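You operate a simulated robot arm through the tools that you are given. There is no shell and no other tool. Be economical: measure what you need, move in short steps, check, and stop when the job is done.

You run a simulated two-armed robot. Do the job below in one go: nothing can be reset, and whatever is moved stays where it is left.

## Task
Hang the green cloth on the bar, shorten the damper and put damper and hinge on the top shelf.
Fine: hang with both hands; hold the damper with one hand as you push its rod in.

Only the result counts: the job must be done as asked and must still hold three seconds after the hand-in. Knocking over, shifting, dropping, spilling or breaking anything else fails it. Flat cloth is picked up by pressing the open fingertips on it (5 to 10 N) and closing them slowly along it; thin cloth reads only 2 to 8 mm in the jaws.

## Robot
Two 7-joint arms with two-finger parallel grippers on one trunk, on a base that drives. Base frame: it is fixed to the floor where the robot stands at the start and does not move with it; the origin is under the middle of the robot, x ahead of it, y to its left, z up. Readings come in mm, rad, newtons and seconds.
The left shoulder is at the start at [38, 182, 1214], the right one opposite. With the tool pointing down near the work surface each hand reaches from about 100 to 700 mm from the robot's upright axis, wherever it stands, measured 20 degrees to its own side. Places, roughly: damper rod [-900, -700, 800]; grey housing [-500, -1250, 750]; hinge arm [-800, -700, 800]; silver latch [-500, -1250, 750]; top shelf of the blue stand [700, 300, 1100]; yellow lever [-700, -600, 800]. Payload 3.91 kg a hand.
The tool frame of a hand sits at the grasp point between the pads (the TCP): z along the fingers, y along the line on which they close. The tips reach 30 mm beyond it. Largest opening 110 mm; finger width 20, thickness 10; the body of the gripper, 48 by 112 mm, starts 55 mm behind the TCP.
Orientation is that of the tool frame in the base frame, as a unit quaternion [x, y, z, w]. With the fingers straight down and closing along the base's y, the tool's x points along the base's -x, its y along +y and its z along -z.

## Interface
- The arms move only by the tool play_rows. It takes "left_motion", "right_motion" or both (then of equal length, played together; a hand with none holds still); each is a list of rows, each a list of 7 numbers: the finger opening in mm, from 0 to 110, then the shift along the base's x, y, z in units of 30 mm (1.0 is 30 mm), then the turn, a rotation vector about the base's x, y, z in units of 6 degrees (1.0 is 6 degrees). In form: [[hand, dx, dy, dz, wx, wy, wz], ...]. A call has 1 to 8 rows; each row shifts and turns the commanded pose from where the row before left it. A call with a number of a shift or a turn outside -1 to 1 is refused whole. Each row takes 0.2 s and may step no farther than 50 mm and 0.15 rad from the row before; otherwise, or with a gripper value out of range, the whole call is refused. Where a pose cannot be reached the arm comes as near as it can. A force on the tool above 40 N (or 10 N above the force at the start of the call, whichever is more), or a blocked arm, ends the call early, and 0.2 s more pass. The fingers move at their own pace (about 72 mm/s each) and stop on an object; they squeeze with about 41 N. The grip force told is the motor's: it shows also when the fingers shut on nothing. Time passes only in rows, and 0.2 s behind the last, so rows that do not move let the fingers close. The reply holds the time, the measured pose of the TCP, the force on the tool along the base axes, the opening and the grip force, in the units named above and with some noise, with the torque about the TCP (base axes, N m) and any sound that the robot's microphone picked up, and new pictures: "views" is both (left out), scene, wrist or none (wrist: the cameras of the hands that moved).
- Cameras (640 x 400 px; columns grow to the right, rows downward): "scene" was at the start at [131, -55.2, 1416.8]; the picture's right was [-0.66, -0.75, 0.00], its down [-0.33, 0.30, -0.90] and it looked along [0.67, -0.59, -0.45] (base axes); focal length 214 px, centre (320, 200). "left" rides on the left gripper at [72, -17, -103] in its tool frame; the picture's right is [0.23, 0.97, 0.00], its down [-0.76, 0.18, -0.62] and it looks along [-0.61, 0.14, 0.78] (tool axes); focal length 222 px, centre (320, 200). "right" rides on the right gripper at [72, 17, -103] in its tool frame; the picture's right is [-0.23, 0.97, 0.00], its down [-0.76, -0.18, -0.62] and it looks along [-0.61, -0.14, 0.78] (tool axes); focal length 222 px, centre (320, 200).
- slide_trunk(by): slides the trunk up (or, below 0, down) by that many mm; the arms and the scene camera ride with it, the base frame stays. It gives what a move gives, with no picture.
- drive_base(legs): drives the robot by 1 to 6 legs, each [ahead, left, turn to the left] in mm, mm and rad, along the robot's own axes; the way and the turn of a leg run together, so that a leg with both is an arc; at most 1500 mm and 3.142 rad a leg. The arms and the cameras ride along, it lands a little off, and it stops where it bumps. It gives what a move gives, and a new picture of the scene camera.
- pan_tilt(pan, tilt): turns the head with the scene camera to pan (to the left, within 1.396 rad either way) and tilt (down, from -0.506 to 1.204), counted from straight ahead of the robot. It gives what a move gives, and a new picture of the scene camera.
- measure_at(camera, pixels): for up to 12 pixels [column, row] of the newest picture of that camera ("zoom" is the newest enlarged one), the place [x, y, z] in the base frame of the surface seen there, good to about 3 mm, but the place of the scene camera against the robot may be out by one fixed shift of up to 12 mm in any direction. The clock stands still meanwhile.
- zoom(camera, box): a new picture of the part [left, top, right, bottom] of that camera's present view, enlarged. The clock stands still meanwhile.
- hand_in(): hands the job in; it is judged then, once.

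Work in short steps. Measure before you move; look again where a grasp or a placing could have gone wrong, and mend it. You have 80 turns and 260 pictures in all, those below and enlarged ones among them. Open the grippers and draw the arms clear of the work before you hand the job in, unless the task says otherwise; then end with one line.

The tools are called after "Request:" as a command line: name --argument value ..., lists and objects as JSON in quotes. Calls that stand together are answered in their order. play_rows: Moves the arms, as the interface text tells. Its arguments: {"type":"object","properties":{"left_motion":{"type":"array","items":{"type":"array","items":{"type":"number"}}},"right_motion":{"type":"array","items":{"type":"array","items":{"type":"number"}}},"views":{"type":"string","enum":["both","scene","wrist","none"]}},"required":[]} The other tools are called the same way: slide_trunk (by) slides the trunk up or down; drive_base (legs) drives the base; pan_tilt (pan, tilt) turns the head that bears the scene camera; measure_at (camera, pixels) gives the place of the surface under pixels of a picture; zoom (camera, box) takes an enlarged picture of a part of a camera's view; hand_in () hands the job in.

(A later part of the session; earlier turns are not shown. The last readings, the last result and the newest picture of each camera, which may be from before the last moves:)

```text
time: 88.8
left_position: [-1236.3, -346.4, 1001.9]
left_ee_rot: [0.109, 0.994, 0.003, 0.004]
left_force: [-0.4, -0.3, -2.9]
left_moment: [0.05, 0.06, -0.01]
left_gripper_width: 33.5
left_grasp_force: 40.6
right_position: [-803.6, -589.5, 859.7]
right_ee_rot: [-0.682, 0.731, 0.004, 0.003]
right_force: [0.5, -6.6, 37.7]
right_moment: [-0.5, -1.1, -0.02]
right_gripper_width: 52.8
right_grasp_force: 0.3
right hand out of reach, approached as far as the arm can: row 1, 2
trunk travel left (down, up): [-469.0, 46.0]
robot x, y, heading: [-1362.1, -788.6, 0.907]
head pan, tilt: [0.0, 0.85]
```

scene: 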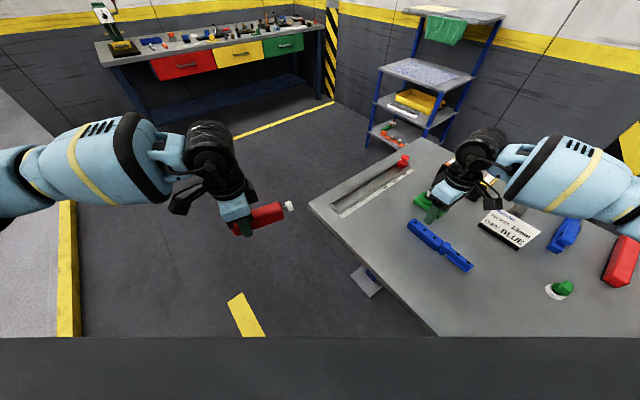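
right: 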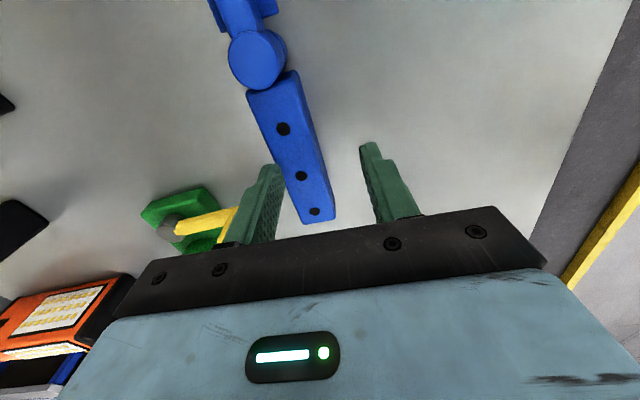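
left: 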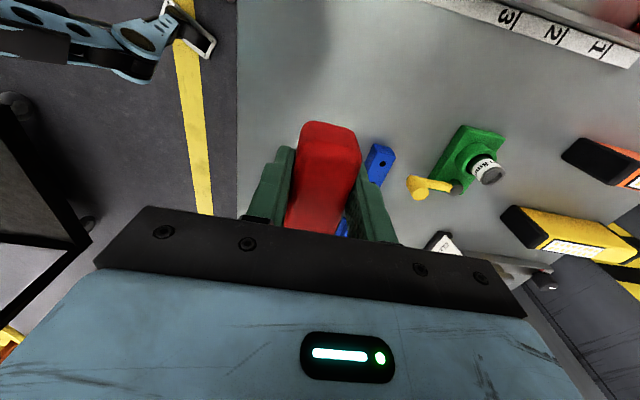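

The sideways part was out of reach and a finger pressed on the hinge top (38 N). I lift 70 mm and turn the base 0.2 rad more.

Request:
play_rows --right_motion '[[52, 0, 0, 0.8, 0, 0, 0], [52, 0, 0, 0.9, 0, 0, 0], [52, 0, 0, 0.9, 0, 0, 0]]' --views "none"

Request:
drive_base --legs '[[0, 0, 0.2]]'

```text
time: 89.6
left_position: [-1233.1, -345.0, 1000.0]
left_ee_rot: [0.108, 0.994, 0.0, 0.0]
left_force: [-0.1, -0.1, -2.0]
left_moment: [0.04, 0.07, -0.01]
left_gripper_width: 33.7
left_grasp_force: 41.2
right_position: [-805.8, -589.9, 928.7]
right_ee_rot: [-0.684, 0.73, 0.004, -0.006]
right_force: [0.1, 0.4, -0.4]
right_moment: [-0.02, -0.01, 0.01]
right_gripper_width: 52.1
right_grasp_force: 0.1
trunk travel left (down, up): [-469.0, 46.0]
robot x, y, heading: [-1357.8, -788.2, 0.905]
head pan, tilt: [0.0, 0.85]
```

```text
time: 90.8
left_position: [-1329.2, -326.6, 1000.5]
left_ee_rot: [0.004, 1.0, 0.001, 0.002]
left_force: [-0.3, -0.2, -1.6]
left_moment: [0.0, 0.11, 0.02]
left_gripper_width: 33.5
left_grasp_force: 41.3
right_position: [-859.5, -476.6, 930.1]
right_ee_rot: [0.756, -0.655, -0.003, 0.005]
right_force: [-0.4, 0.0, 0.3]
right_moment: [0.02, 0.0, 0.01]
right_gripper_width: 51.7
right_grasp_force: 0.1
trunk travel left (down, up): [-469.0, 46.0]
robot x, y, heading: [-1364.4, -787.5, 1.118]
head pan, tilt: [0.0, 0.85]
```

scene: 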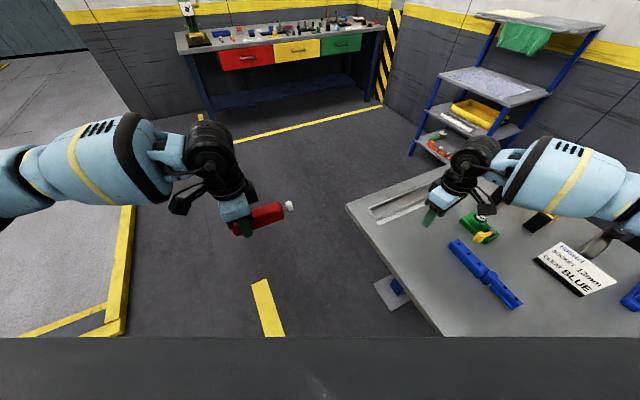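

Now I rotate back 8° and move over the hinge at (-790,-622), z 930.

Request:
play_rows --right_motion '[[52, 0.4, -0.9, 0, 0, 0, -0.7], [52, 0.5, -0.9, 0, 0, 0, -0.67], [52, 0.5, -1, 0, 0, 0, 0], [52, 0.5, -1, 0, 0, 0, 0], [52, 0.43, -1, 0, 0, 0, 0], [52, 0, 0, 0, 0, 0, 0]]' --views "wrist"

```text
time: 92.2
left_position: [-1327.2, -328.8, 1000.0]
left_ee_rot: [0.004, 1.0, 0.001, 0.002]
left_force: [0.0, -0.2, -2.7]
left_moment: [0.01, 0.1, 0.05]
left_gripper_width: 33.5
left_grasp_force: 41.2
right_position: [-803.3, -589.9, 928.4]
right_ee_rot: [-0.707, 0.707, 0.003, -0.005]
right_force: [-0.1, 0.1, -0.4]
right_moment: [0.01, -0.01, -0.01]
right_gripper_width: 52.1
right_grasp_force: 0.2
right hand out of reach, approached as far as the arm can: row 5
trunk travel left (down, up): [-469.0, 46.0]
robot x, y, heading: [-1362.4, -786.0, 1.117]
head pan, tilt: [0.0, 0.85]
```

right: 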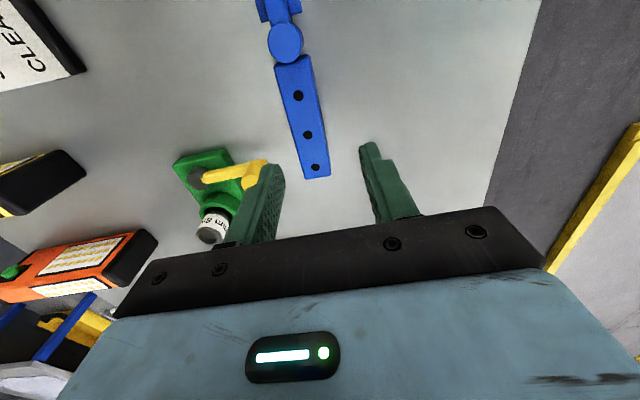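

The arm is at its reach limit, so I shift the base by about (+13,-32) mm and lower the trunk 50 mm to bring the hand over the hinge.

Request:
drive_base --legs '[[-23, -26, 0]]'

Request:
slide_trunk --by -50

Request:
play_rows --right_motion '[[52, 0, 0, 0, 0, 0, 0]]' --views "wrist"

```text
time: 93.1
left_position: [-1315.4, -359.0, 999.8]
left_ee_rot: [0.003, 1.0, 0.001, 0.002]
left_force: [-0.6, -0.6, -2.4]
left_moment: [-0.02, 0.05, -0.01]
left_gripper_width: 33.3
left_grasp_force: 40.8
right_position: [-789.1, -620.6, 927.8]
right_ee_rot: [-0.707, 0.707, 0.004, -0.004]
right_force: [0.1, -0.2, -0.4]
right_moment: [0.01, 0.01, -0.04]
right_gripper_width: 52.2
right_grasp_force: 0.1
trunk travel left (down, up): [-469.0, 46.0]
robot x, y, heading: [-1355.1, -819.2, 1.113]
head pan, tilt: [0.0, 0.85]
```

scene: 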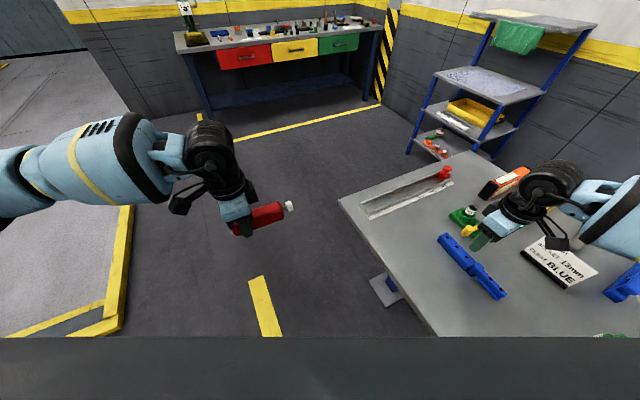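

```text
time: 94.0
left_position: [-1315.1, -358.4, 948.7]
left_ee_rot: [0.002, 1.0, 0.002, 0.001]
left_force: [-0.3, 0.9, -2.5]
left_moment: [-0.01, 0.08, -0.03]
left_gripper_width: 33.7
left_grasp_force: 40.9
right_position: [-789.1, -618.9, 878.3]
right_ee_rot: [-0.707, 0.707, 0.003, -0.004]
right_force: [-0.2, -0.2, -0.2]
right_moment: [0.01, 0.0, -0.01]
right_gripper_width: 52.0
right_grasp_force: 0.0
trunk travel left (down, up): [-419.0, 96.0]
robot x, y, heading: [-1350.5, -816.7, 1.113]
head pan, tilt: [0.0, 0.85]
```

```text
time: 94.4
left_position: [-1315.3, -358.2, 949.2]
left_ee_rot: [0.004, 1.0, 0.001, 0.0]
left_force: [0.3, -0.4, -2.9]
left_moment: [-0.03, 0.09, 0.0]
left_gripper_width: 33.8
left_grasp_force: 41.1
right_position: [-788.9, -620.0, 878.4]
right_ee_rot: [0.707, -0.707, -0.004, 0.004]
right_force: [-0.1, -0.8, -0.4]
right_moment: [0.0, 0.01, -0.02]
right_gripper_width: 52.1
right_grasp_force: 0.0
trunk travel left (down, up): [-419.0, 96.0]
robot x, y, heading: [-1350.1, -819.1, 1.114]
head pan, tilt: [0.0, 0.85]
```

right: 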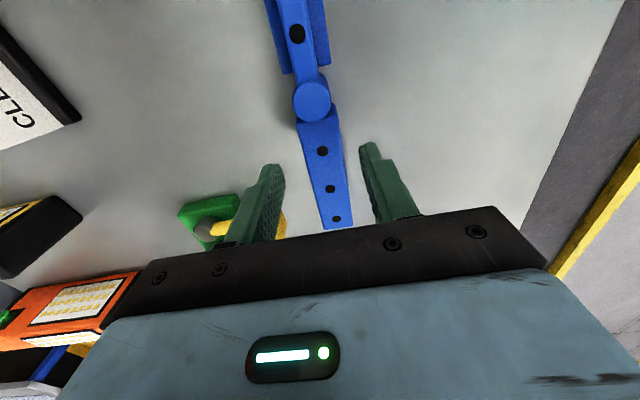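

The hinge lies centred between the fingers. I lower the trunk 44 mm and close.

Request:
slide_trunk --by -44

Request:
play_rows --right_motion '[[40, 0, 0, 0, 0, 0, 0], [25, 0, 0, 0, 0, 0, 0], [10, 0, 0, 0, 0, 0, 0], [10, 0, 0, 0, 0, 0, 0]]' --views "wrist"

```text
time: 95.3
left_position: [-1315.4, -359.4, 904.6]
left_ee_rot: [0.004, 1.0, 0.002, 0.002]
left_force: [-1.0, -0.6, -2.3]
left_moment: [0.0, 0.09, -0.02]
left_gripper_width: 33.6
left_grasp_force: 40.7
right_position: [-789.9, -620.2, 834.4]
right_ee_rot: [-0.707, 0.707, 0.003, -0.004]
right_force: [0.5, 0.3, 0.3]
right_moment: [-0.02, -0.02, 0.01]
right_gripper_width: 51.9
right_grasp_force: 0.1
trunk travel left (down, up): [-375.0, 140.0]
robot x, y, heading: [-1351.2, -819.6, 1.111]
head pan, tilt: [0.0, 0.85]
```

```text
time: 96.3
left_position: [-1315.4, -358.8, 905.5]
left_ee_rot: [0.004, 1.0, 0.001, 0.001]
left_force: [1.2, -0.5, -2.2]
left_moment: [-0.03, 0.11, 0.03]
left_gripper_width: 33.5
left_grasp_force: 42.0
right_position: [-790.2, -620.3, 834.0]
right_ee_rot: [-0.707, 0.707, 0.003, -0.004]
right_force: [-1.1, 0.1, 1.3]
right_moment: [0.06, -0.08, -0.05]
right_gripper_width: 29.8
right_grasp_force: 40.6
trunk travel left (down, up): [-375.0, 140.0]
robot x, y, heading: [-1346.3, -820.2, 1.116]
head pan, tilt: [0.0, 0.85]
```

right: 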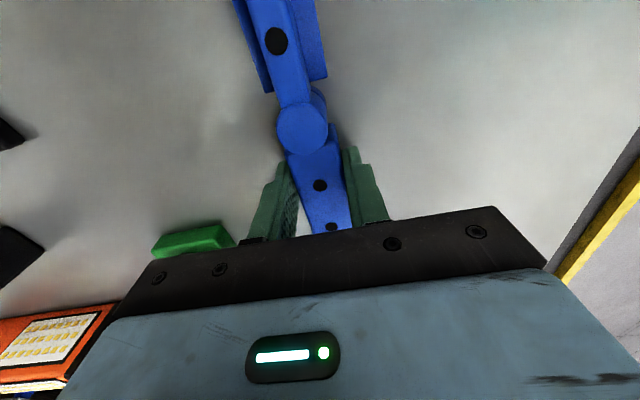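

Hinge held (29.8 mm). I raise the trunk 140 mm, then lift both arms further and fold them in front while turning the wrists square to the robot.

Request:
slide_trunk --by 140

Request:
play_rows --left_motion '[[10, 0, 0, 1, 0, 0, 1], [10, 0, 0, 1, 0, 0, 1], [10, 0, 0, 1, 0, 0, 1], [10, 0, 0, 1, 0, 0, 1], [10, 0, 0, 1, 0, 0, 1], [10, 0, 0, 1, 0, 0, 1], [10, 0, 0, 0.6, 0, 0, 1], [10, 0, 0, 0, 0, 0, 1]]' --right_motion '[[10, -0.5, 0, 1, 0, 0, -0.6], [10, -0.7, 0.3, 1, 0, 0, -0.6], [10, -0.7, 0.3, 1, 0, 0, -0.6], [10, -0.7, 0.3, 1, 0, 0, -0.6], [10, -0.7, 0.3, 1, 0, 0, -0.6], [10, -0.7, 0.3, 1, 0, 0, -0.6], [10, -0.7, 0.3, 1, 0, 0, -0.6], [10, -0.7, 0.3, 1, 0, 0, -0.2]]' --views "both"

```text
time: 97.9
left_position: [-1316.9, -362.0, 1122.8]
left_ee_rot: [0.002, 0.995, 0.087, 0.042]
left_force: [-0.7, 0.3, -1.9]
left_moment: [0.0, 0.1, -0.02]
left_gripper_width: 33.8
left_grasp_force: 41.2
right_position: [-785.0, -613.8, 1023.9]
right_ee_rot: [-0.706, 0.706, 0.023, 0.053]
right_force: [-0.1, -0.1, -3.0]
right_moment: [-0.05, -0.01, -0.01]
right_gripper_width: 29.6
right_grasp_force: 41.3
trunk travel left (down, up): [-514.0, 0.0]
robot x, y, heading: [-1351.9, -820.3, 1.117]
head pan, tilt: [0.0, 0.85]
```

```text
time: 99.7
left_position: [-1317.6, -362.9, 1323.1]
left_ee_rot: [-0.404, 0.91, 0.099, 0.004]
left_force: [-0.1, 0.0, -2.6]
left_moment: [-0.07, 0.04, 0.03]
left_gripper_width: 33.5
left_grasp_force: 40.9
right_position: [-949.2, -552.2, 1264.0]
right_ee_rot: [-0.525, 0.849, 0.009, 0.059]
right_force: [0.4, 0.6, -3.3]
right_moment: [0.01, -0.03, -0.01]
right_gripper_width: 29.4
right_grasp_force: 40.8
trunk travel left (down, up): [-514.0, 0.0]
robot x, y, heading: [-1355.8, -817.8, 1.117]
head pan, tilt: [0.0, 0.85]
```

scene: 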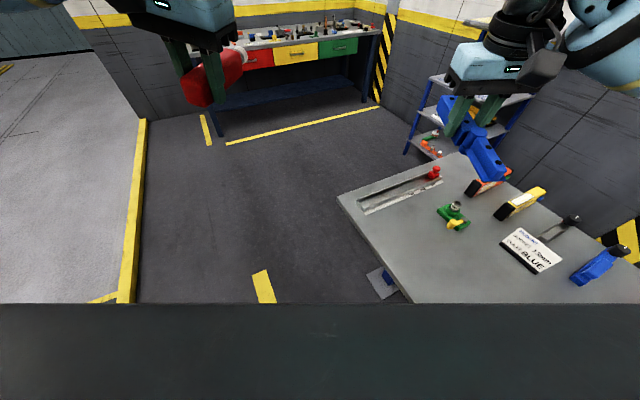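
right: 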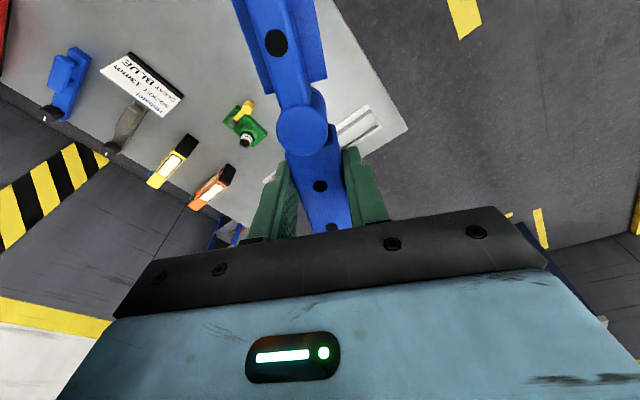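
left: 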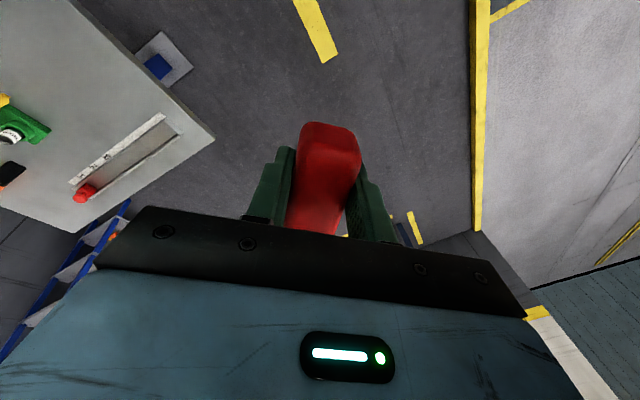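

Both objects are secure. I level both hands (left yaw +16°), then turn to heading 0 and drive along to the stand's line.

Request:
play_rows --left_motion '[[10, 0, 0, -0.6, -0.58, -0.23, 0.9], [10, 0, 0, -0.6, -0.58, -0.23, 0.9], [10, 0, 0, -0.6, -0.58, -0.23, 0.9]]' --right_motion '[[10, 0, 0, 0.1, -0.25, 0.29, 0], [10, 0, 0, 0.1, -0.25, 0.29, 0], [10, 0, 0, 0.1, -0.25, 0.29, 0]]' --views "none"

Request:
drive_base --legs '[[0, 0, -1.117], [0, 985, 0]]'

```text
time: 100.5
left_position: [-1316.5, -361.7, 1268.4]
left_ee_rot: [-0.528, 0.849, -0.001, -0.014]
left_force: [-0.3, 0.9, -2.8]
left_moment: [-0.12, 0.05, -0.02]
left_gripper_width: 33.5
left_grasp_force: 41.2
right_position: [-947.0, -549.5, 1272.9]
right_ee_rot: [-0.526, 0.85, 0.001, -0.001]
right_force: [-0.8, 0.3, -3.3]
right_moment: [-0.04, -0.02, 0.03]
right_gripper_width: 29.9
right_grasp_force: 40.6
trunk travel left (down, up): [-514.0, 0.0]
robot x, y, heading: [-1346.4, -817.8, 1.116]
head pan, tilt: [0.0, 0.85]
```

```text
time: 112.4
left_position: [-888.8, 330.4, 1268.2]
left_ee_rot: [0.017, 1.0, 0.007, -0.012]
left_force: [-0.4, -0.5, -2.2]
left_moment: [0.0, 0.1, 0.0]
left_gripper_width: 33.9
left_grasp_force: 41.0
right_position: [-908.7, -84.6, 1273.4]
right_ee_rot: [0.019, 1.0, 0.001, 0.0]
right_force: [-0.1, -0.9, -2.6]
right_moment: [-0.02, 0.05, 0.02]
right_gripper_width: 29.7
right_grasp_force: 41.3
trunk travel left (down, up): [-514.0, 0.0]
robot x, y, heading: [-1314.5, 167.9, -0.034]
head pan, tilt: [0.0, 0.85]
```

scene: 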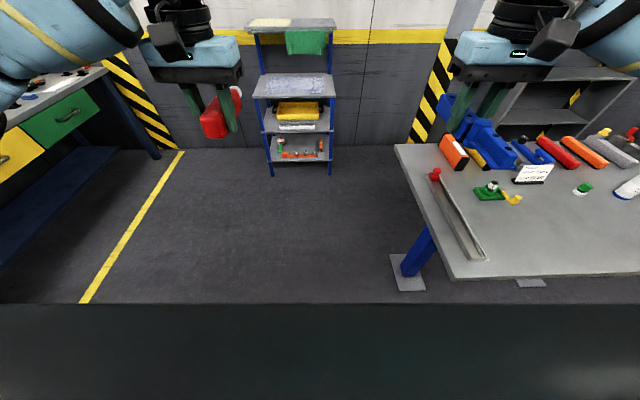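

Clear lane to the stand. I correct heading and drive ahead 1060 mm.

Request:
drive_base --legs '[[0, 0, 0.034], [1060, 0, 0]]'

Request:
pan_tilt --pan 0.0 --tilt 0.7

```text
time: 118.3
left_position: [176.9, 358.5, 1268.3]
left_ee_rot: [-0.005, 1.0, 0.007, -0.012]
left_force: [1.0, -0.5, -2.6]
left_moment: [0.0, 0.12, 0.0]
left_gripper_width: 33.8
left_grasp_force: 41.1
right_position: [176.6, -54.9, 1273.7]
right_ee_rot: [-0.004, 1.0, 0.001, 0.0]
right_force: [-0.8, -0.2, -4.0]
right_moment: [0.0, 0.03, 0.0]
right_gripper_width: 29.8
right_grasp_force: 41.3
trunk travel left (down, up): [-514.0, 0.0]
robot x, y, heading: [-241.2, 177.8, 0.022]
head pan, tilt: [0.0, 0.85]
```

scene: 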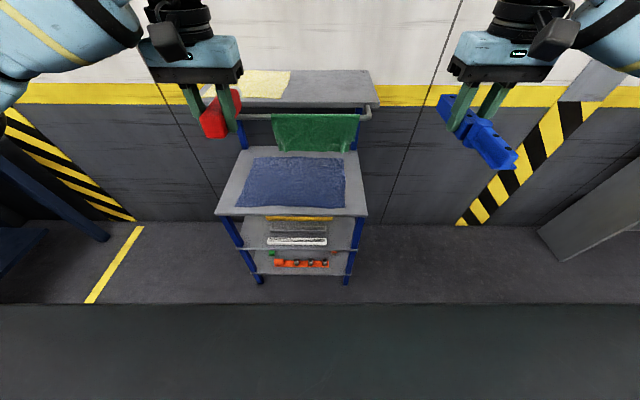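

```text
time: 119.0
left_position: [177.2, 358.1, 1267.0]
left_ee_rot: [-0.006, 1.0, 0.007, -0.012]
left_force: [-1.2, -0.1, -2.1]
left_moment: [-0.01, 0.11, -0.02]
left_gripper_width: 33.6
left_grasp_force: 41.0
right_position: [177.4, -54.8, 1273.3]
right_ee_rot: [-0.005, 1.0, 0.0, -0.001]
right_force: [-0.3, 0.3, -3.2]
right_moment: [-0.03, 0.03, 0.0]
right_gripper_width: 29.9
right_grasp_force: 40.7
trunk travel left (down, up): [-514.0, 0.0]
robot x, y, heading: [-243.0, 182.5, 0.013]
head pan, tilt: [0.0, 0.7]
```

scene: 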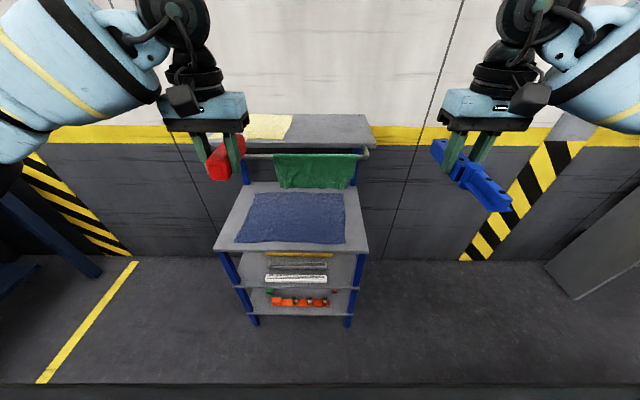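

The cloth hangs fine. I check the stand's front edge before approaching.

Request:
measure_at --camera "scene" --pixels '[[218, 248], [364, 248], [300, 170], [372, 142], [330, 130], [288, 125], [330, 185], [290, 185]]'

Request:
drive_base --legs '[[270, -10, -0.013]]'

```text
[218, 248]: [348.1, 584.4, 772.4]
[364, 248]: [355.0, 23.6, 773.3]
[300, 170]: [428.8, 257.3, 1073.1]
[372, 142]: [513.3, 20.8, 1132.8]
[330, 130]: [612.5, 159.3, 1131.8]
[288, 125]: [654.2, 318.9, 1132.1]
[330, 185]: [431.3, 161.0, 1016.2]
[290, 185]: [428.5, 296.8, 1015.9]
```

```text
time: 120.9
left_position: [442.9, 346.0, 1268.1]
left_ee_rot: [-0.001, 1.0, 0.006, -0.011]
left_force: [0.8, 0.3, -2.6]
left_moment: [0.02, 0.1, -0.04]
left_gripper_width: 33.6
left_grasp_force: 40.9
right_position: [437.7, -67.4, 1274.1]
right_ee_rot: [0.001, 1.0, 0.001, 0.0]
right_force: [0.2, -0.5, -3.8]
right_moment: [0.03, 0.04, 0.0]
right_gripper_width: 29.6
right_grasp_force: 40.9
trunk travel left (down, up): [-514.0, 0.0]
robot x, y, heading: [19.5, 173.3, 0.004]
head pan, tilt: [0.0, 0.7]
```

scene: 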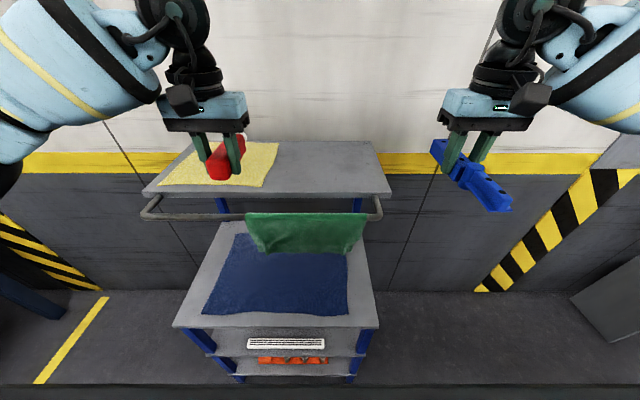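

I bring the damper over (600,245) and the hinge over (650,95), staying at z≈1255.

Request:
play_rows --left_motion '[[10, 0.65, -0.42, 0, 0, 0, 0], [10, 0.65, -0.42, 0, 0, 0, 0], [10, 0.65, -0.42, 0, 0, 0, 0], [10, 0.65, -0.42, 0, 0, 0, 0], [10, 0.65, -0.42, 0, 0, 0, 0], [10, 0.65, -0.42, 0, 0, 0, 0], [10, 0.65, -0.42, 0, 0, 0, 0], [10, 0.65, -0.42, 0, 0, 0, 0]]' --right_motion '[[10, 0.88, 0.67, 0, 0, 0, 0], [10, 0.88, 0.67, 0, 0, 0, 0], [10, 0.88, 0.67, 0, 0, 0, 0], [10, 0.88, 0.67, 0, 0, 0, 0], [10, 0.88, 0.67, 0, 0, 0, 0], [10, 0.88, 0.67, 0, 0, 0, 0], [10, 0.88, 0.67, 0, 0, 0, 0], [10, 0.88, 0.67, 0, 0, 0, 0]]'

```text
time: 122.7
left_position: [599.9, 238.0, 1268.6]
left_ee_rot: [0.001, 1.0, 0.011, -0.012]
left_force: [0.2, -1.0, -2.6]
left_moment: [0.06, 0.1, 0.0]
left_gripper_width: 33.7
left_grasp_force: 41.6
right_position: [616.7, 71.3, 1264.0]
right_ee_rot: [0.002, 1.0, 0.002, 0.0]
right_force: [1.3, -1.5, -3.2]
right_moment: [0.1, -0.02, -0.01]
right_gripper_width: 29.7
right_grasp_force: 41.3
right hand out of reach, approached as far as the arm can: row 7, 8
trunk travel left (down, up): [-514.0, 0.0]
robot x, y, heading: [23.3, 172.7, -0.0]
head pan, tilt: [0.0, 0.7]
```

scene: 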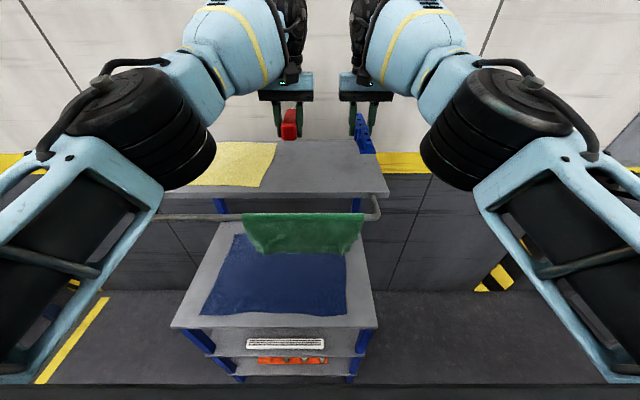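
right: 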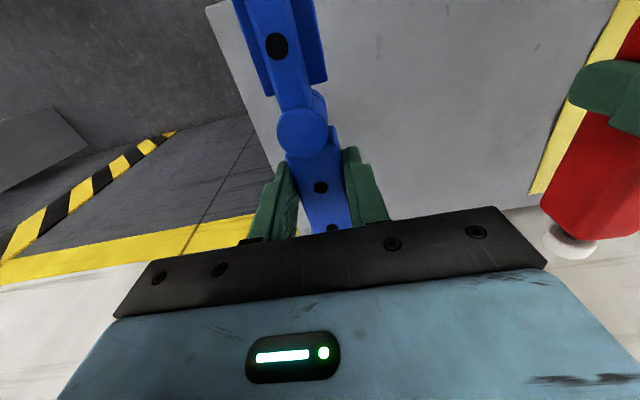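
left: 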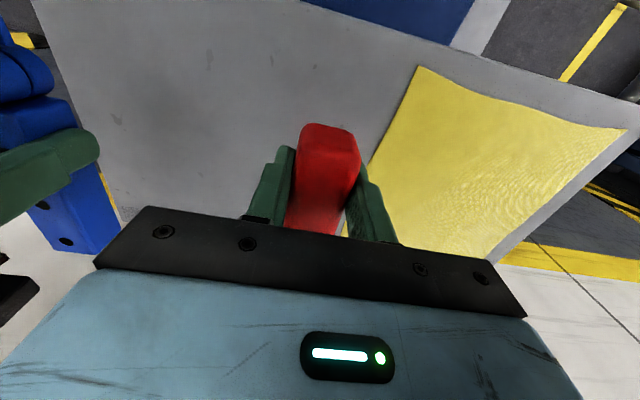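

The right arm is at its reach limit at x≈617; lower down it reaches further. I lower both about 60 mm, level the left, and nudge right to x≈642, y≈88.

Request:
play_rows --left_motion '[[10, 0, 0, -0.7, -0.21, -0.23, 0], [10, 0, 0, -0.7, 0, 0, 0], [10, 0, 0, -0.6, 0, 0, 0], [10, 0, 0.2, 0, 0, 0, 0], [10, 0, 0, 0, 0, 0, 0]]' --right_motion '[[10, 0, 0, -0.7, 0, 0, 0], [10, 0, 0, -0.7, 0, 0, 0], [10, 0, 0, -0.6, 0, 0, 0], [10, 0.4, 0.25, 0, 0, 0, 0], [10, 0.4, 0.25, 0, 0, 0, 0]]' --views "wrist"

```text
time: 123.9
left_position: [599.1, 252.0, 1208.3]
left_ee_rot: [-0.001, 1.0, -0.003, 0.0]
left_force: [0.2, -0.6, -2.7]
left_moment: [-0.01, 0.12, -0.01]
left_gripper_width: 33.5
left_grasp_force: 41.4
right_position: [628.7, 90.1, 1206.7]
right_ee_rot: [0.002, 1.0, 0.001, 0.001]
right_force: [0.0, 0.3, -2.7]
right_moment: [0.02, 0.0, -0.04]
right_gripper_width: 29.8
right_grasp_force: 40.7
right hand out of reach, approached as far as the arm can: row 5
trunk travel left (down, up): [-514.0, 0.0]
robot x, y, heading: [20.9, 171.9, 0.003]
head pan, tilt: [0.0, 0.7]
```

right: 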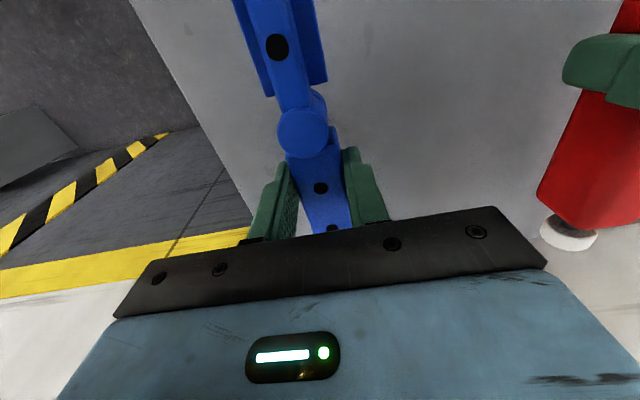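
left: 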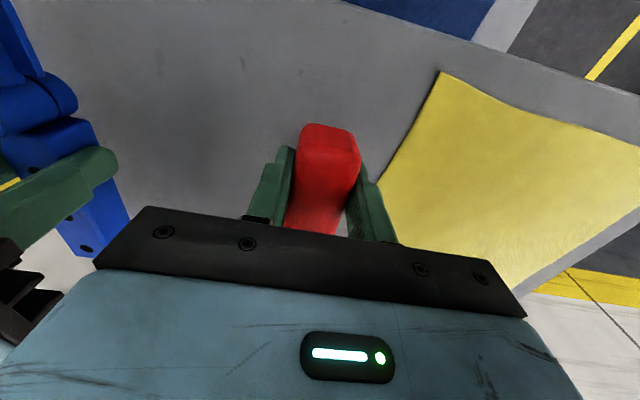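

x≈629 leaves the hinge arm near the front edge, so I yaw the right hand 25° to bring the arm further onto the shelf, lowering to just above it, and then measure.

Request:
play_rows --left_motion '[[10, 0, 0, -0.2, 0, 0, 0], [10, 0, 0, -0.2, 0, 0, 0], [10, 0, 0, -0.2, 0, 0, 0], [10, 0, 0, -0.1, 0, 0, 0], [10, 0, 0, 0, 0, 0, 0]]' --right_motion '[[10, 0, 0, -0.15, 0, 0, 0.85], [10, 0, 0, -0.15, 0, 0, 0.85], [10, 0, 0, -0.15, 0, 0, 0.85], [10, 0, 0, -0.15, 0, 0, 0.85], [10, 0.2, 0, 0, 0, 0, 0.85]]' --views "both"

```text
time: 125.1
left_position: [600.5, 251.1, 1187.3]
left_ee_rot: [-0.001, 1.0, -0.004, 0.0]
left_force: [-0.9, 0.2, -2.4]
left_moment: [-0.02, 0.06, 0.0]
left_gripper_width: 33.7
left_grasp_force: 40.8
right_position: [628.5, 88.4, 1187.5]
right_ee_rot: [-0.176, 0.984, 0.001, 0.001]
right_force: [0.1, 0.1, -3.4]
right_moment: [-0.01, 0.03, 0.01]
right_gripper_width: 29.9
right_grasp_force: 41.0
right hand out of reach, approached as far as the arm can: row 5
trunk travel left (down, up): [-514.0, 0.0]
robot x, y, heading: [21.2, 174.7, -0.002]
head pan, tilt: [0.0, 0.7]
```

scene: 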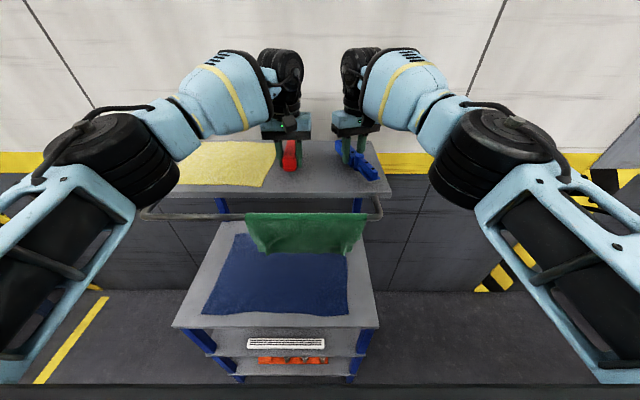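
right: 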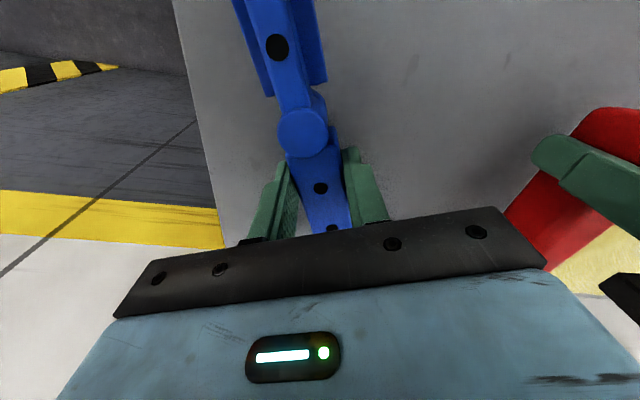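
left: 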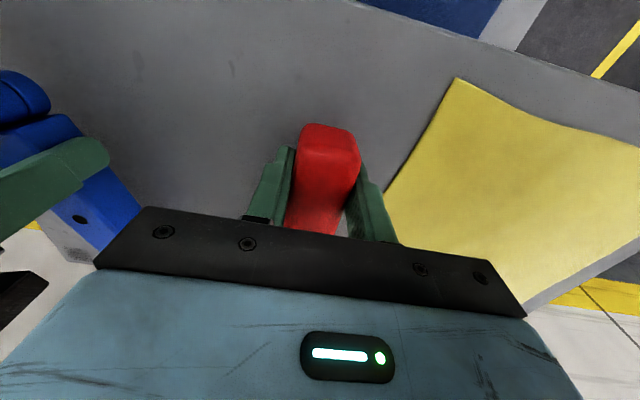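

I measure where the hinge end and damper lie over the shelf.

Request:
zoom --camera "scene" --box '[240, 120, 400, 220]'

Request:
measure_at --camera "scene" --pixels '[[374, 174], [368, 178], [385, 192], [290, 160], [330, 190], [330, 170]]'

```text
4.00 times, centred on (320, 170) of scene
```

zoom: 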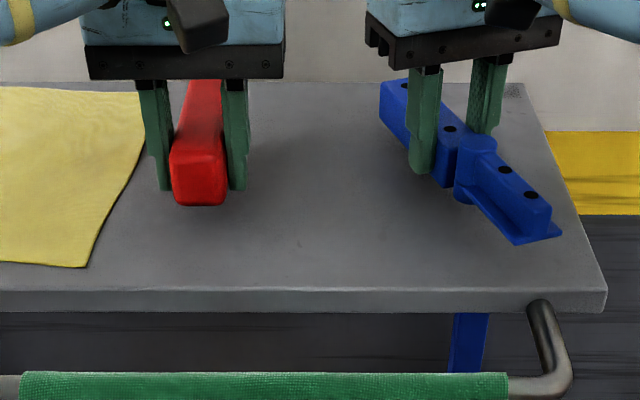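

```text
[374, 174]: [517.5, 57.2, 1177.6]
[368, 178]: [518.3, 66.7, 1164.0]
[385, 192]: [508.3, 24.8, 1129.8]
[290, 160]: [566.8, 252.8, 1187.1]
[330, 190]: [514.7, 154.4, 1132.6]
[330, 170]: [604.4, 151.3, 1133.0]
```

The hinge end would lie only ~10 mm inside the edge. I first set the damper down and release it, which leaves room to shift the hinge.

Request:
play_rows --left_motion '[[10, 0, 0, -0.2, 0, 0, 0], [10, 0, 0, -0.2, 0, 0, 0], [10, 0, 0, -0.1, 0, 0, 0], [10, 0, 0, -0.07, 0, 0, 0]]' --views "none"

```text
time: 126.1
left_position: [599.2, 251.4, 1170.1]
left_ee_rot: [0.0, 1.0, -0.003, 0.0]
left_force: [0.4, 0.3, -1.5]
left_moment: [0.03, 0.09, -0.02]
left_gripper_width: 33.5
left_grasp_force: 41.2
right_position: [629.7, 89.1, 1186.2]
right_ee_rot: [-0.176, 0.984, 0.001, 0.001]
right_force: [-0.5, 0.4, -3.1]
right_moment: [-0.04, 0.02, 0.01]
right_gripper_width: 29.8
right_grasp_force: 41.5
trunk travel left (down, up): [-514.0, 0.0]
robot x, y, heading: [21.8, 174.0, 0.003]
head pan, tilt: [0.0, 0.7]
```

Nearly touching (force changed slightly); two more millimetres down, then open.

Request:
play_rows --left_motion '[[10, 0, 0, -0.06, 0, 0, 0], [28, 0, 0, 0, 0, 0, 0], [45, 0, 0, 0, 0, 0, 0], [56, 0, 0, 0, 0, 0, 0], [56, 0, 0, 0.5, 0, 0, 0], [56, 0, 0, 0.9, 0, 0, 0], [56, 0, 0, 0.9, 0, 0, 0]]' --views "both"

```text
time: 127.7
left_position: [597.5, 251.0, 1236.6]
left_ee_rot: [-0.002, 1.0, -0.004, 0.0]
left_force: [0.1, 0.3, 0.5]
left_moment: [0.01, 0.05, 0.03]
left_gripper_width: 56.1
left_grasp_force: 0.0
right_position: [629.6, 89.2, 1186.5]
right_ee_rot: [-0.175, 0.985, 0.001, 0.001]
right_force: [-0.3, -0.3, -3.2]
right_moment: [-0.01, 0.06, -0.02]
right_gripper_width: 30.1
right_grasp_force: 41.0
trunk travel left (down, up): [-514.0, 0.0]
robot x, y, heading: [21.7, 169.7, 0.004]
head pan, tilt: [0.0, 0.7]
```

scene: 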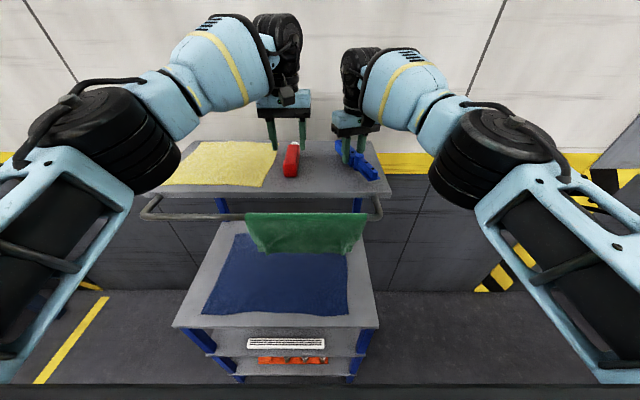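
left: 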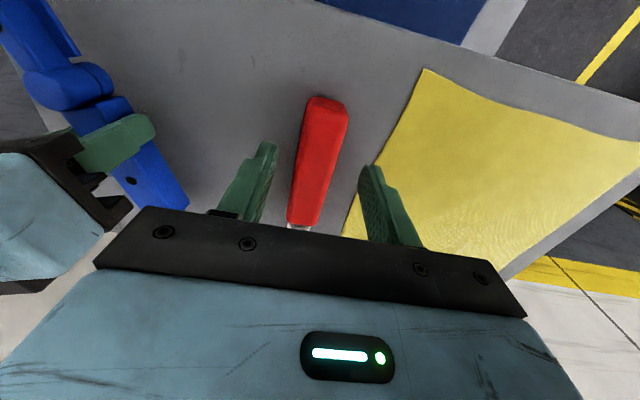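

Damper stands on the shelf, released. Left retreats; the right shifts +30 mm in y and yaws 20° more.

Request:
play_rows --left_motion '[[56, 0, 0, 1, 0, 0, 0], [56, -0.6, 0.3, 0.6, 0, 0, 0], [56, -0.9, 0.4, 0, 0, 0, 0], [56, -0.9, 0.4, 0, 0, 0, 0], [56, -0.9, 0.4, 0, 0, 0, 0], [56, -0.9, 0.4, 0, 0, 0, 0], [56, -0.9, 0.4, 0, 0, 0, 0]]' --right_motion '[[10, 0, 0.2, 0, 0, 0, 0], [10, 0, 0.2, 0, 0, 0, 0.8], [10, 0, 0.2, 0, 0, 0, 0.8], [10, 0, 0.2, 0, 0, 0, 0.8], [10, 0, 0.2, 0, 0, 0, 0.8], [10, 0, 0, -0.15, 0, 0, 0], [10, 0, 0, -0.1, 0, 0, 0]]' --views "both"

Request:
zoom --camera "scene" --box '[240, 120, 400, 220]'

```text
time: 129.3
left_position: [446.0, 323.0, 1283.6]
left_ee_rot: [-0.001, 1.0, -0.004, 0.0]
left_force: [0.1, 0.3, -0.9]
left_moment: [-0.01, -0.01, 0.02]
left_gripper_width: 55.9
left_grasp_force: 0.1
right_position: [626.2, 91.6, 1178.4]
right_ee_rot: [-0.196, 0.981, 0.001, 0.001]
right_force: [-0.3, -0.3, -3.4]
right_moment: [-0.02, 0.0, 0.0]
right_gripper_width: 29.6
right_grasp_force: 41.1
right hand out of reach, approached as far as the arm can: row 2, 3, 4, 5
trunk travel left (down, up): [-514.0, 0.0]
robot x, y, heading: [19.2, 172.0, 0.003]
head pan, tilt: [0.0, 0.7]
```

scene: 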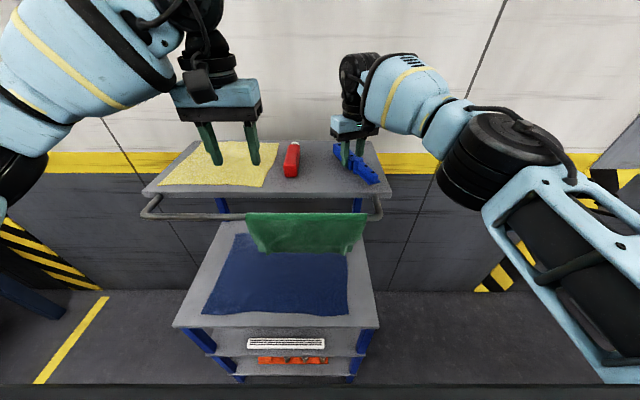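
right: 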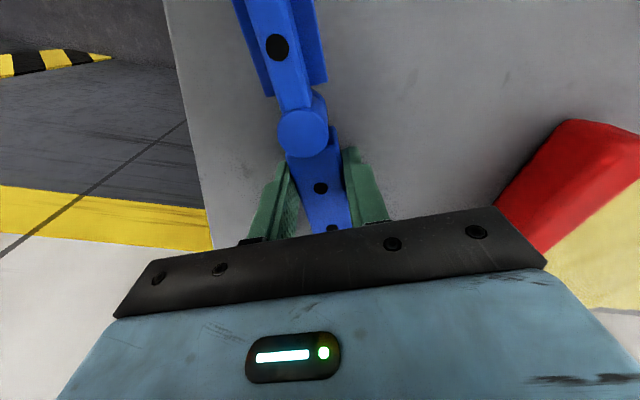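
left: 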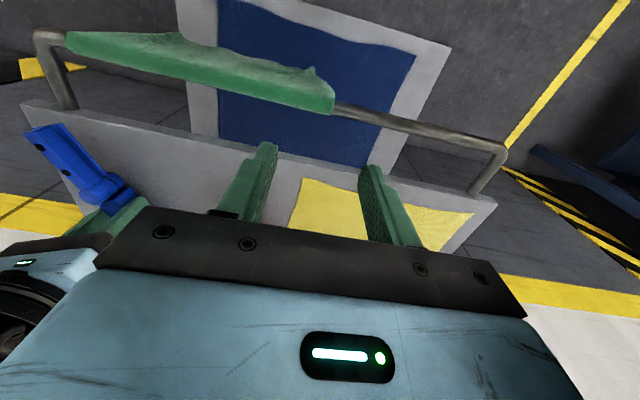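

```text
4.00 times, centred on (320, 170) of scene
```

zoom: 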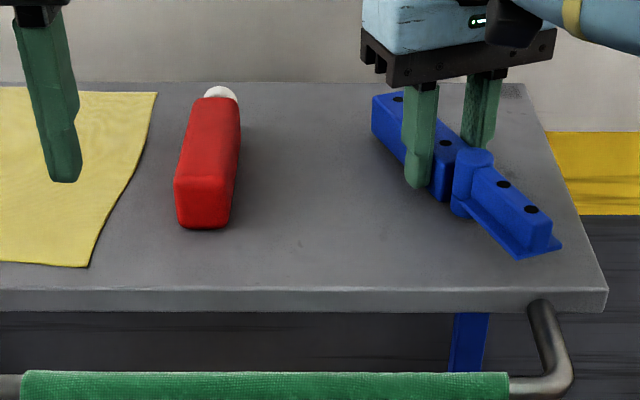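

The damper stands well. To move the hinge further in I'd need the base ~20 mm forward; I check the robot's own front edge (bottom of picture) against the stand.

Request:
measure_at --camera "scene" --pixels '[[320, 388], [320, 396], [280, 310], [280, 360], [290, 375], [378, 176], [372, 181]]'

```text
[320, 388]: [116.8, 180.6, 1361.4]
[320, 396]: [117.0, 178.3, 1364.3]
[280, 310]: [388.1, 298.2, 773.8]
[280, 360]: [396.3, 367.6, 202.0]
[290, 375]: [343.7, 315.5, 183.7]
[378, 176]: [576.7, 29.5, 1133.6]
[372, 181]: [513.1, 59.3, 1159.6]
```

Hinge end is over the shelf by only ~5–10 mm. I set it down here, release, then regrasp nearer the barrel to shift it deeper.

Request:
play_rows --right_motion '[[10, 0, 0, -0.1, 0, 0, 0], [10, 0, 0, -0.1, 0, 0, 0], [25, 0, 0, 0, 0, 0, 0], [40, 0, 0, 0, 0, 0, 0], [50, 0, 0, 0, 0, 0, 0], [50, 0, 0, 0.9, 0, 0, 0], [50, 0, 0, 0.9, 0, 0, 0]]' --views "both"

```text
time: 130.9
left_position: [447.7, 321.3, 1284.0]
left_ee_rot: [-0.001, 1.0, -0.003, 0.0]
left_force: [-0.8, 0.3, -0.1]
left_moment: [0.0, 0.02, 0.02]
left_gripper_width: 56.1
left_grasp_force: 0.0
right_position: [622.8, 85.5, 1208.5]
right_ee_rot: [-0.195, 0.981, 0.001, 0.003]
right_force: [0.5, 0.0, -0.6]
right_moment: [0.0, 0.0, -0.01]
right_gripper_width: 50.2
right_grasp_force: 0.1
right hand out of reach, approached as far as the arm can: row 7
trunk travel left (down, up): [-514.0, 0.0]
robot x, y, heading: [17.1, 169.9, -0.001]
head pan, tilt: [0.0, 0.7]
```

scene: 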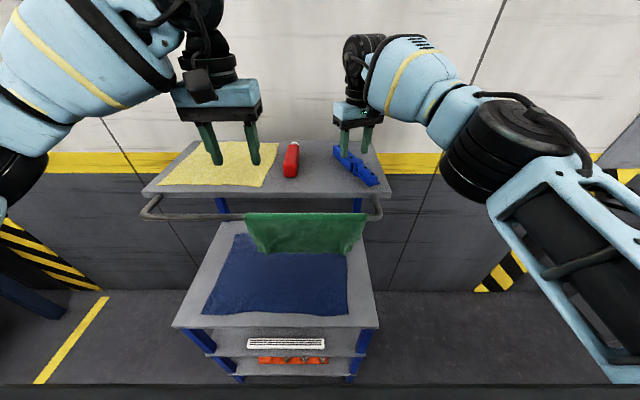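
right: 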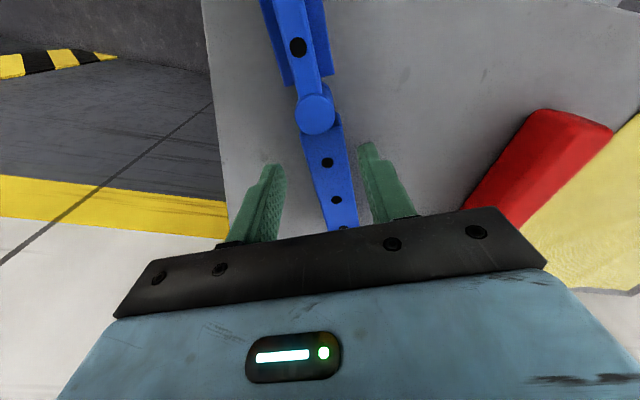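

I zoom to see how the hinge lies relative to the front edge.

Request:
zoom --camera "scene" --box '[310, 135, 406, 195]'

Request:
measure_at --camera "zoom" --pixels '[[420, 320], [400, 335], [260, 130], [420, 365], [300, 365], [470, 270], [200, 100]]'

```text
6.67 times, centred on (358, 165) of scene
```

zoom: 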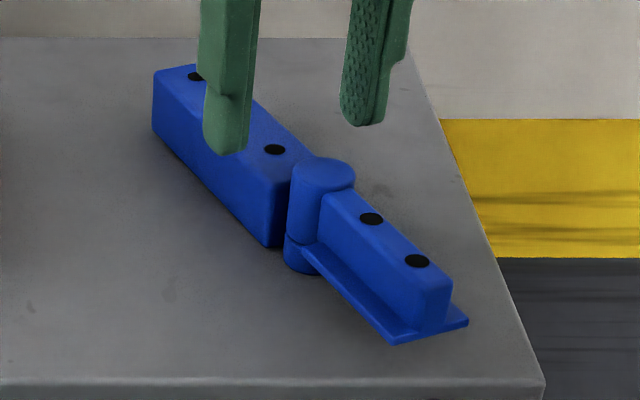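

```text
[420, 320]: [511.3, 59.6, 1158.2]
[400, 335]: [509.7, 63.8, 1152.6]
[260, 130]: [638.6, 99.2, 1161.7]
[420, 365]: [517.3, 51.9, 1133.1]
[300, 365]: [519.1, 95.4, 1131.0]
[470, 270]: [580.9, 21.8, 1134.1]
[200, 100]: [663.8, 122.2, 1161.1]
```

The hinge end is right at the front edge. I'll regrasp at the barrel; I measure its top to aim.

Request:
measure_at --camera "right" --pixels '[[315, 110], [328, 162], [335, 199], [298, 46], [322, 135]]'

```text
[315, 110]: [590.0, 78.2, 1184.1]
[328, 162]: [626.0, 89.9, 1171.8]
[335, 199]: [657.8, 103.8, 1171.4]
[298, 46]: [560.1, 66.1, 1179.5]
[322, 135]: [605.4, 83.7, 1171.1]
```

Barrel at (589,78). I move there, descend to z≈1175 and close.

Request:
play_rows --right_motion '[[50, -0.5, -0.12, 0, 0, 0, 0.1], [50, -0.5, -0.12, 0, 0, 0, 0], [50, 0, 0, 0, 0, 0, 0]]' --views "wrist"

```text
time: 131.7
left_position: [447.5, 320.9, 1283.9]
left_ee_rot: [0.0, 1.0, -0.003, 0.0]
left_force: [-0.2, -0.9, 0.0]
left_moment: [0.01, 0.0, 0.0]
left_gripper_width: 56.3
left_grasp_force: 0.0
right_position: [593.4, 79.5, 1208.2]
right_ee_rot: [-0.201, 0.98, 0.001, 0.001]
right_force: [0.3, 0.2, 0.0]
right_moment: [0.04, -0.01, 0.0]
right_gripper_width: 50.3
right_grasp_force: 0.0
trunk travel left (down, up): [-514.0, 0.0]
robot x, y, heading: [23.4, 172.5, 0.004]
head pan, tilt: [0.0, 0.7]
```

right: 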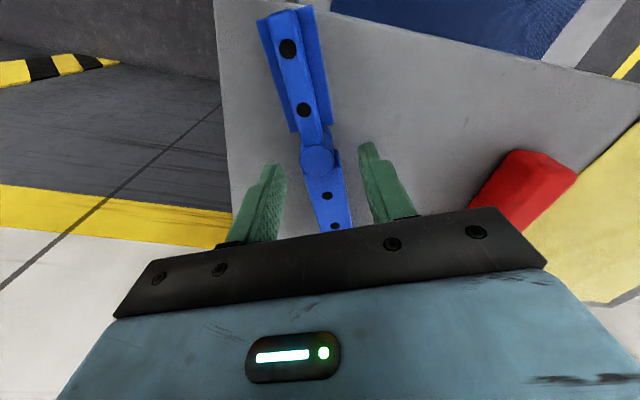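

Well centred. Descend 33 mm, close and check.

Request:
play_rows --right_motion '[[50, 0, 0, -0.5, 0, 0, 0], [50, 0, 0, -0.4, 0, 0, 0], [50, 0, 0, -0.2, 0, 0, 0], [35, 0, 0, 0, 0, 0, 0], [20, 0, 0, 0, 0, 0, 0], [10, 0, 0, 0, 0, 0, 0], [10, 0, 0, 0, 0, 0, 0]]' --views "none"

```text
time: 133.3
left_position: [448.3, 320.5, 1284.2]
left_ee_rot: [0.0, 1.0, -0.003, 0.0]
left_force: [1.5, -0.4, 0.4]
left_moment: [-0.02, 0.01, 0.01]
left_gripper_width: 55.8
left_grasp_force: 0.1
right_position: [593.9, 80.8, 1175.9]
right_ee_rot: [-0.201, 0.98, 0.001, 0.002]
right_force: [0.8, -1.7, 1.4]
right_moment: [0.01, -0.28, -0.17]
right_gripper_width: 26.9
right_grasp_force: 41.2
trunk travel left (down, up): [-514.0, 0.0]
robot x, y, heading: [17.1, 175.1, 0.002]
head pan, tilt: [0.0, 0.7]
```

Held at 26.9 mm. I lift 6 mm, move +28 mm in x and +9 in y, and lower again.

Request:
play_rows --right_motion '[[10, 0, 0, 0.2, 0, 0, 0], [10, 0.3, 0.1, 0, 0, 0, 0], [10, 0.3, 0.1, 0, 0, 0, 0], [10, 0.33, 0.1, 0, 0, 0, 0], [10, 0, 0, -0.1, 0, 0, 0], [10, 0, 0, -0.1, 0, 0, 0]]' --views "both"

Request:
zoom --camera "scene" --box '[310, 135, 406, 195]'

```text
time: 134.7
left_position: [446.8, 321.1, 1284.2]
left_ee_rot: [0.0, 1.0, -0.004, 0.001]
left_force: [0.6, -0.7, 0.1]
left_moment: [0.02, -0.04, -0.01]
left_gripper_width: 55.8
left_grasp_force: 0.0
right_position: [621.9, 88.7, 1175.8]
right_ee_rot: [-0.201, 0.98, 0.0, 0.002]
right_force: [1.2, -0.9, 3.1]
right_moment: [-0.15, 0.09, 0.03]
right_gripper_width: 23.3
right_grasp_force: 41.4
trunk travel left (down, up): [-514.0, 0.0]
robot x, y, heading: [19.6, 172.0, -0.002]
head pan, tilt: [0.0, 0.7]
```

scene: 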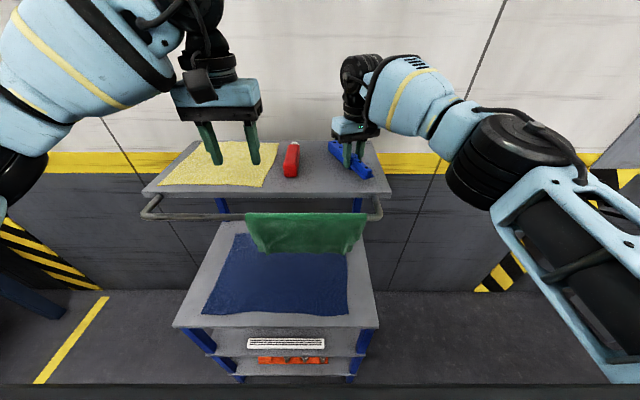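
right: 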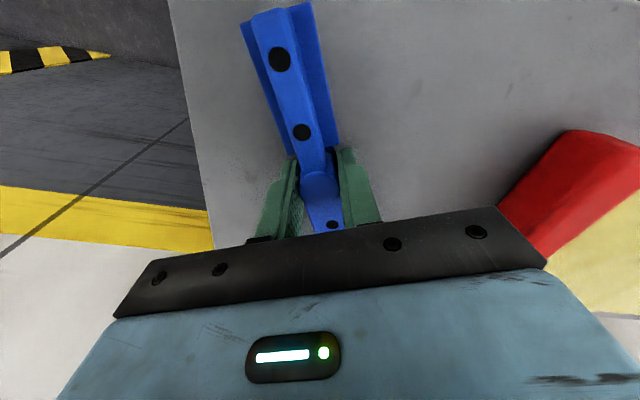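

```text
6.67 times, centred on (358, 165) of scene
```

zoom: 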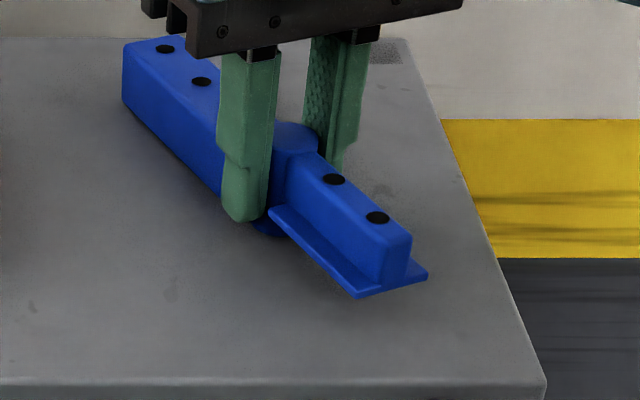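

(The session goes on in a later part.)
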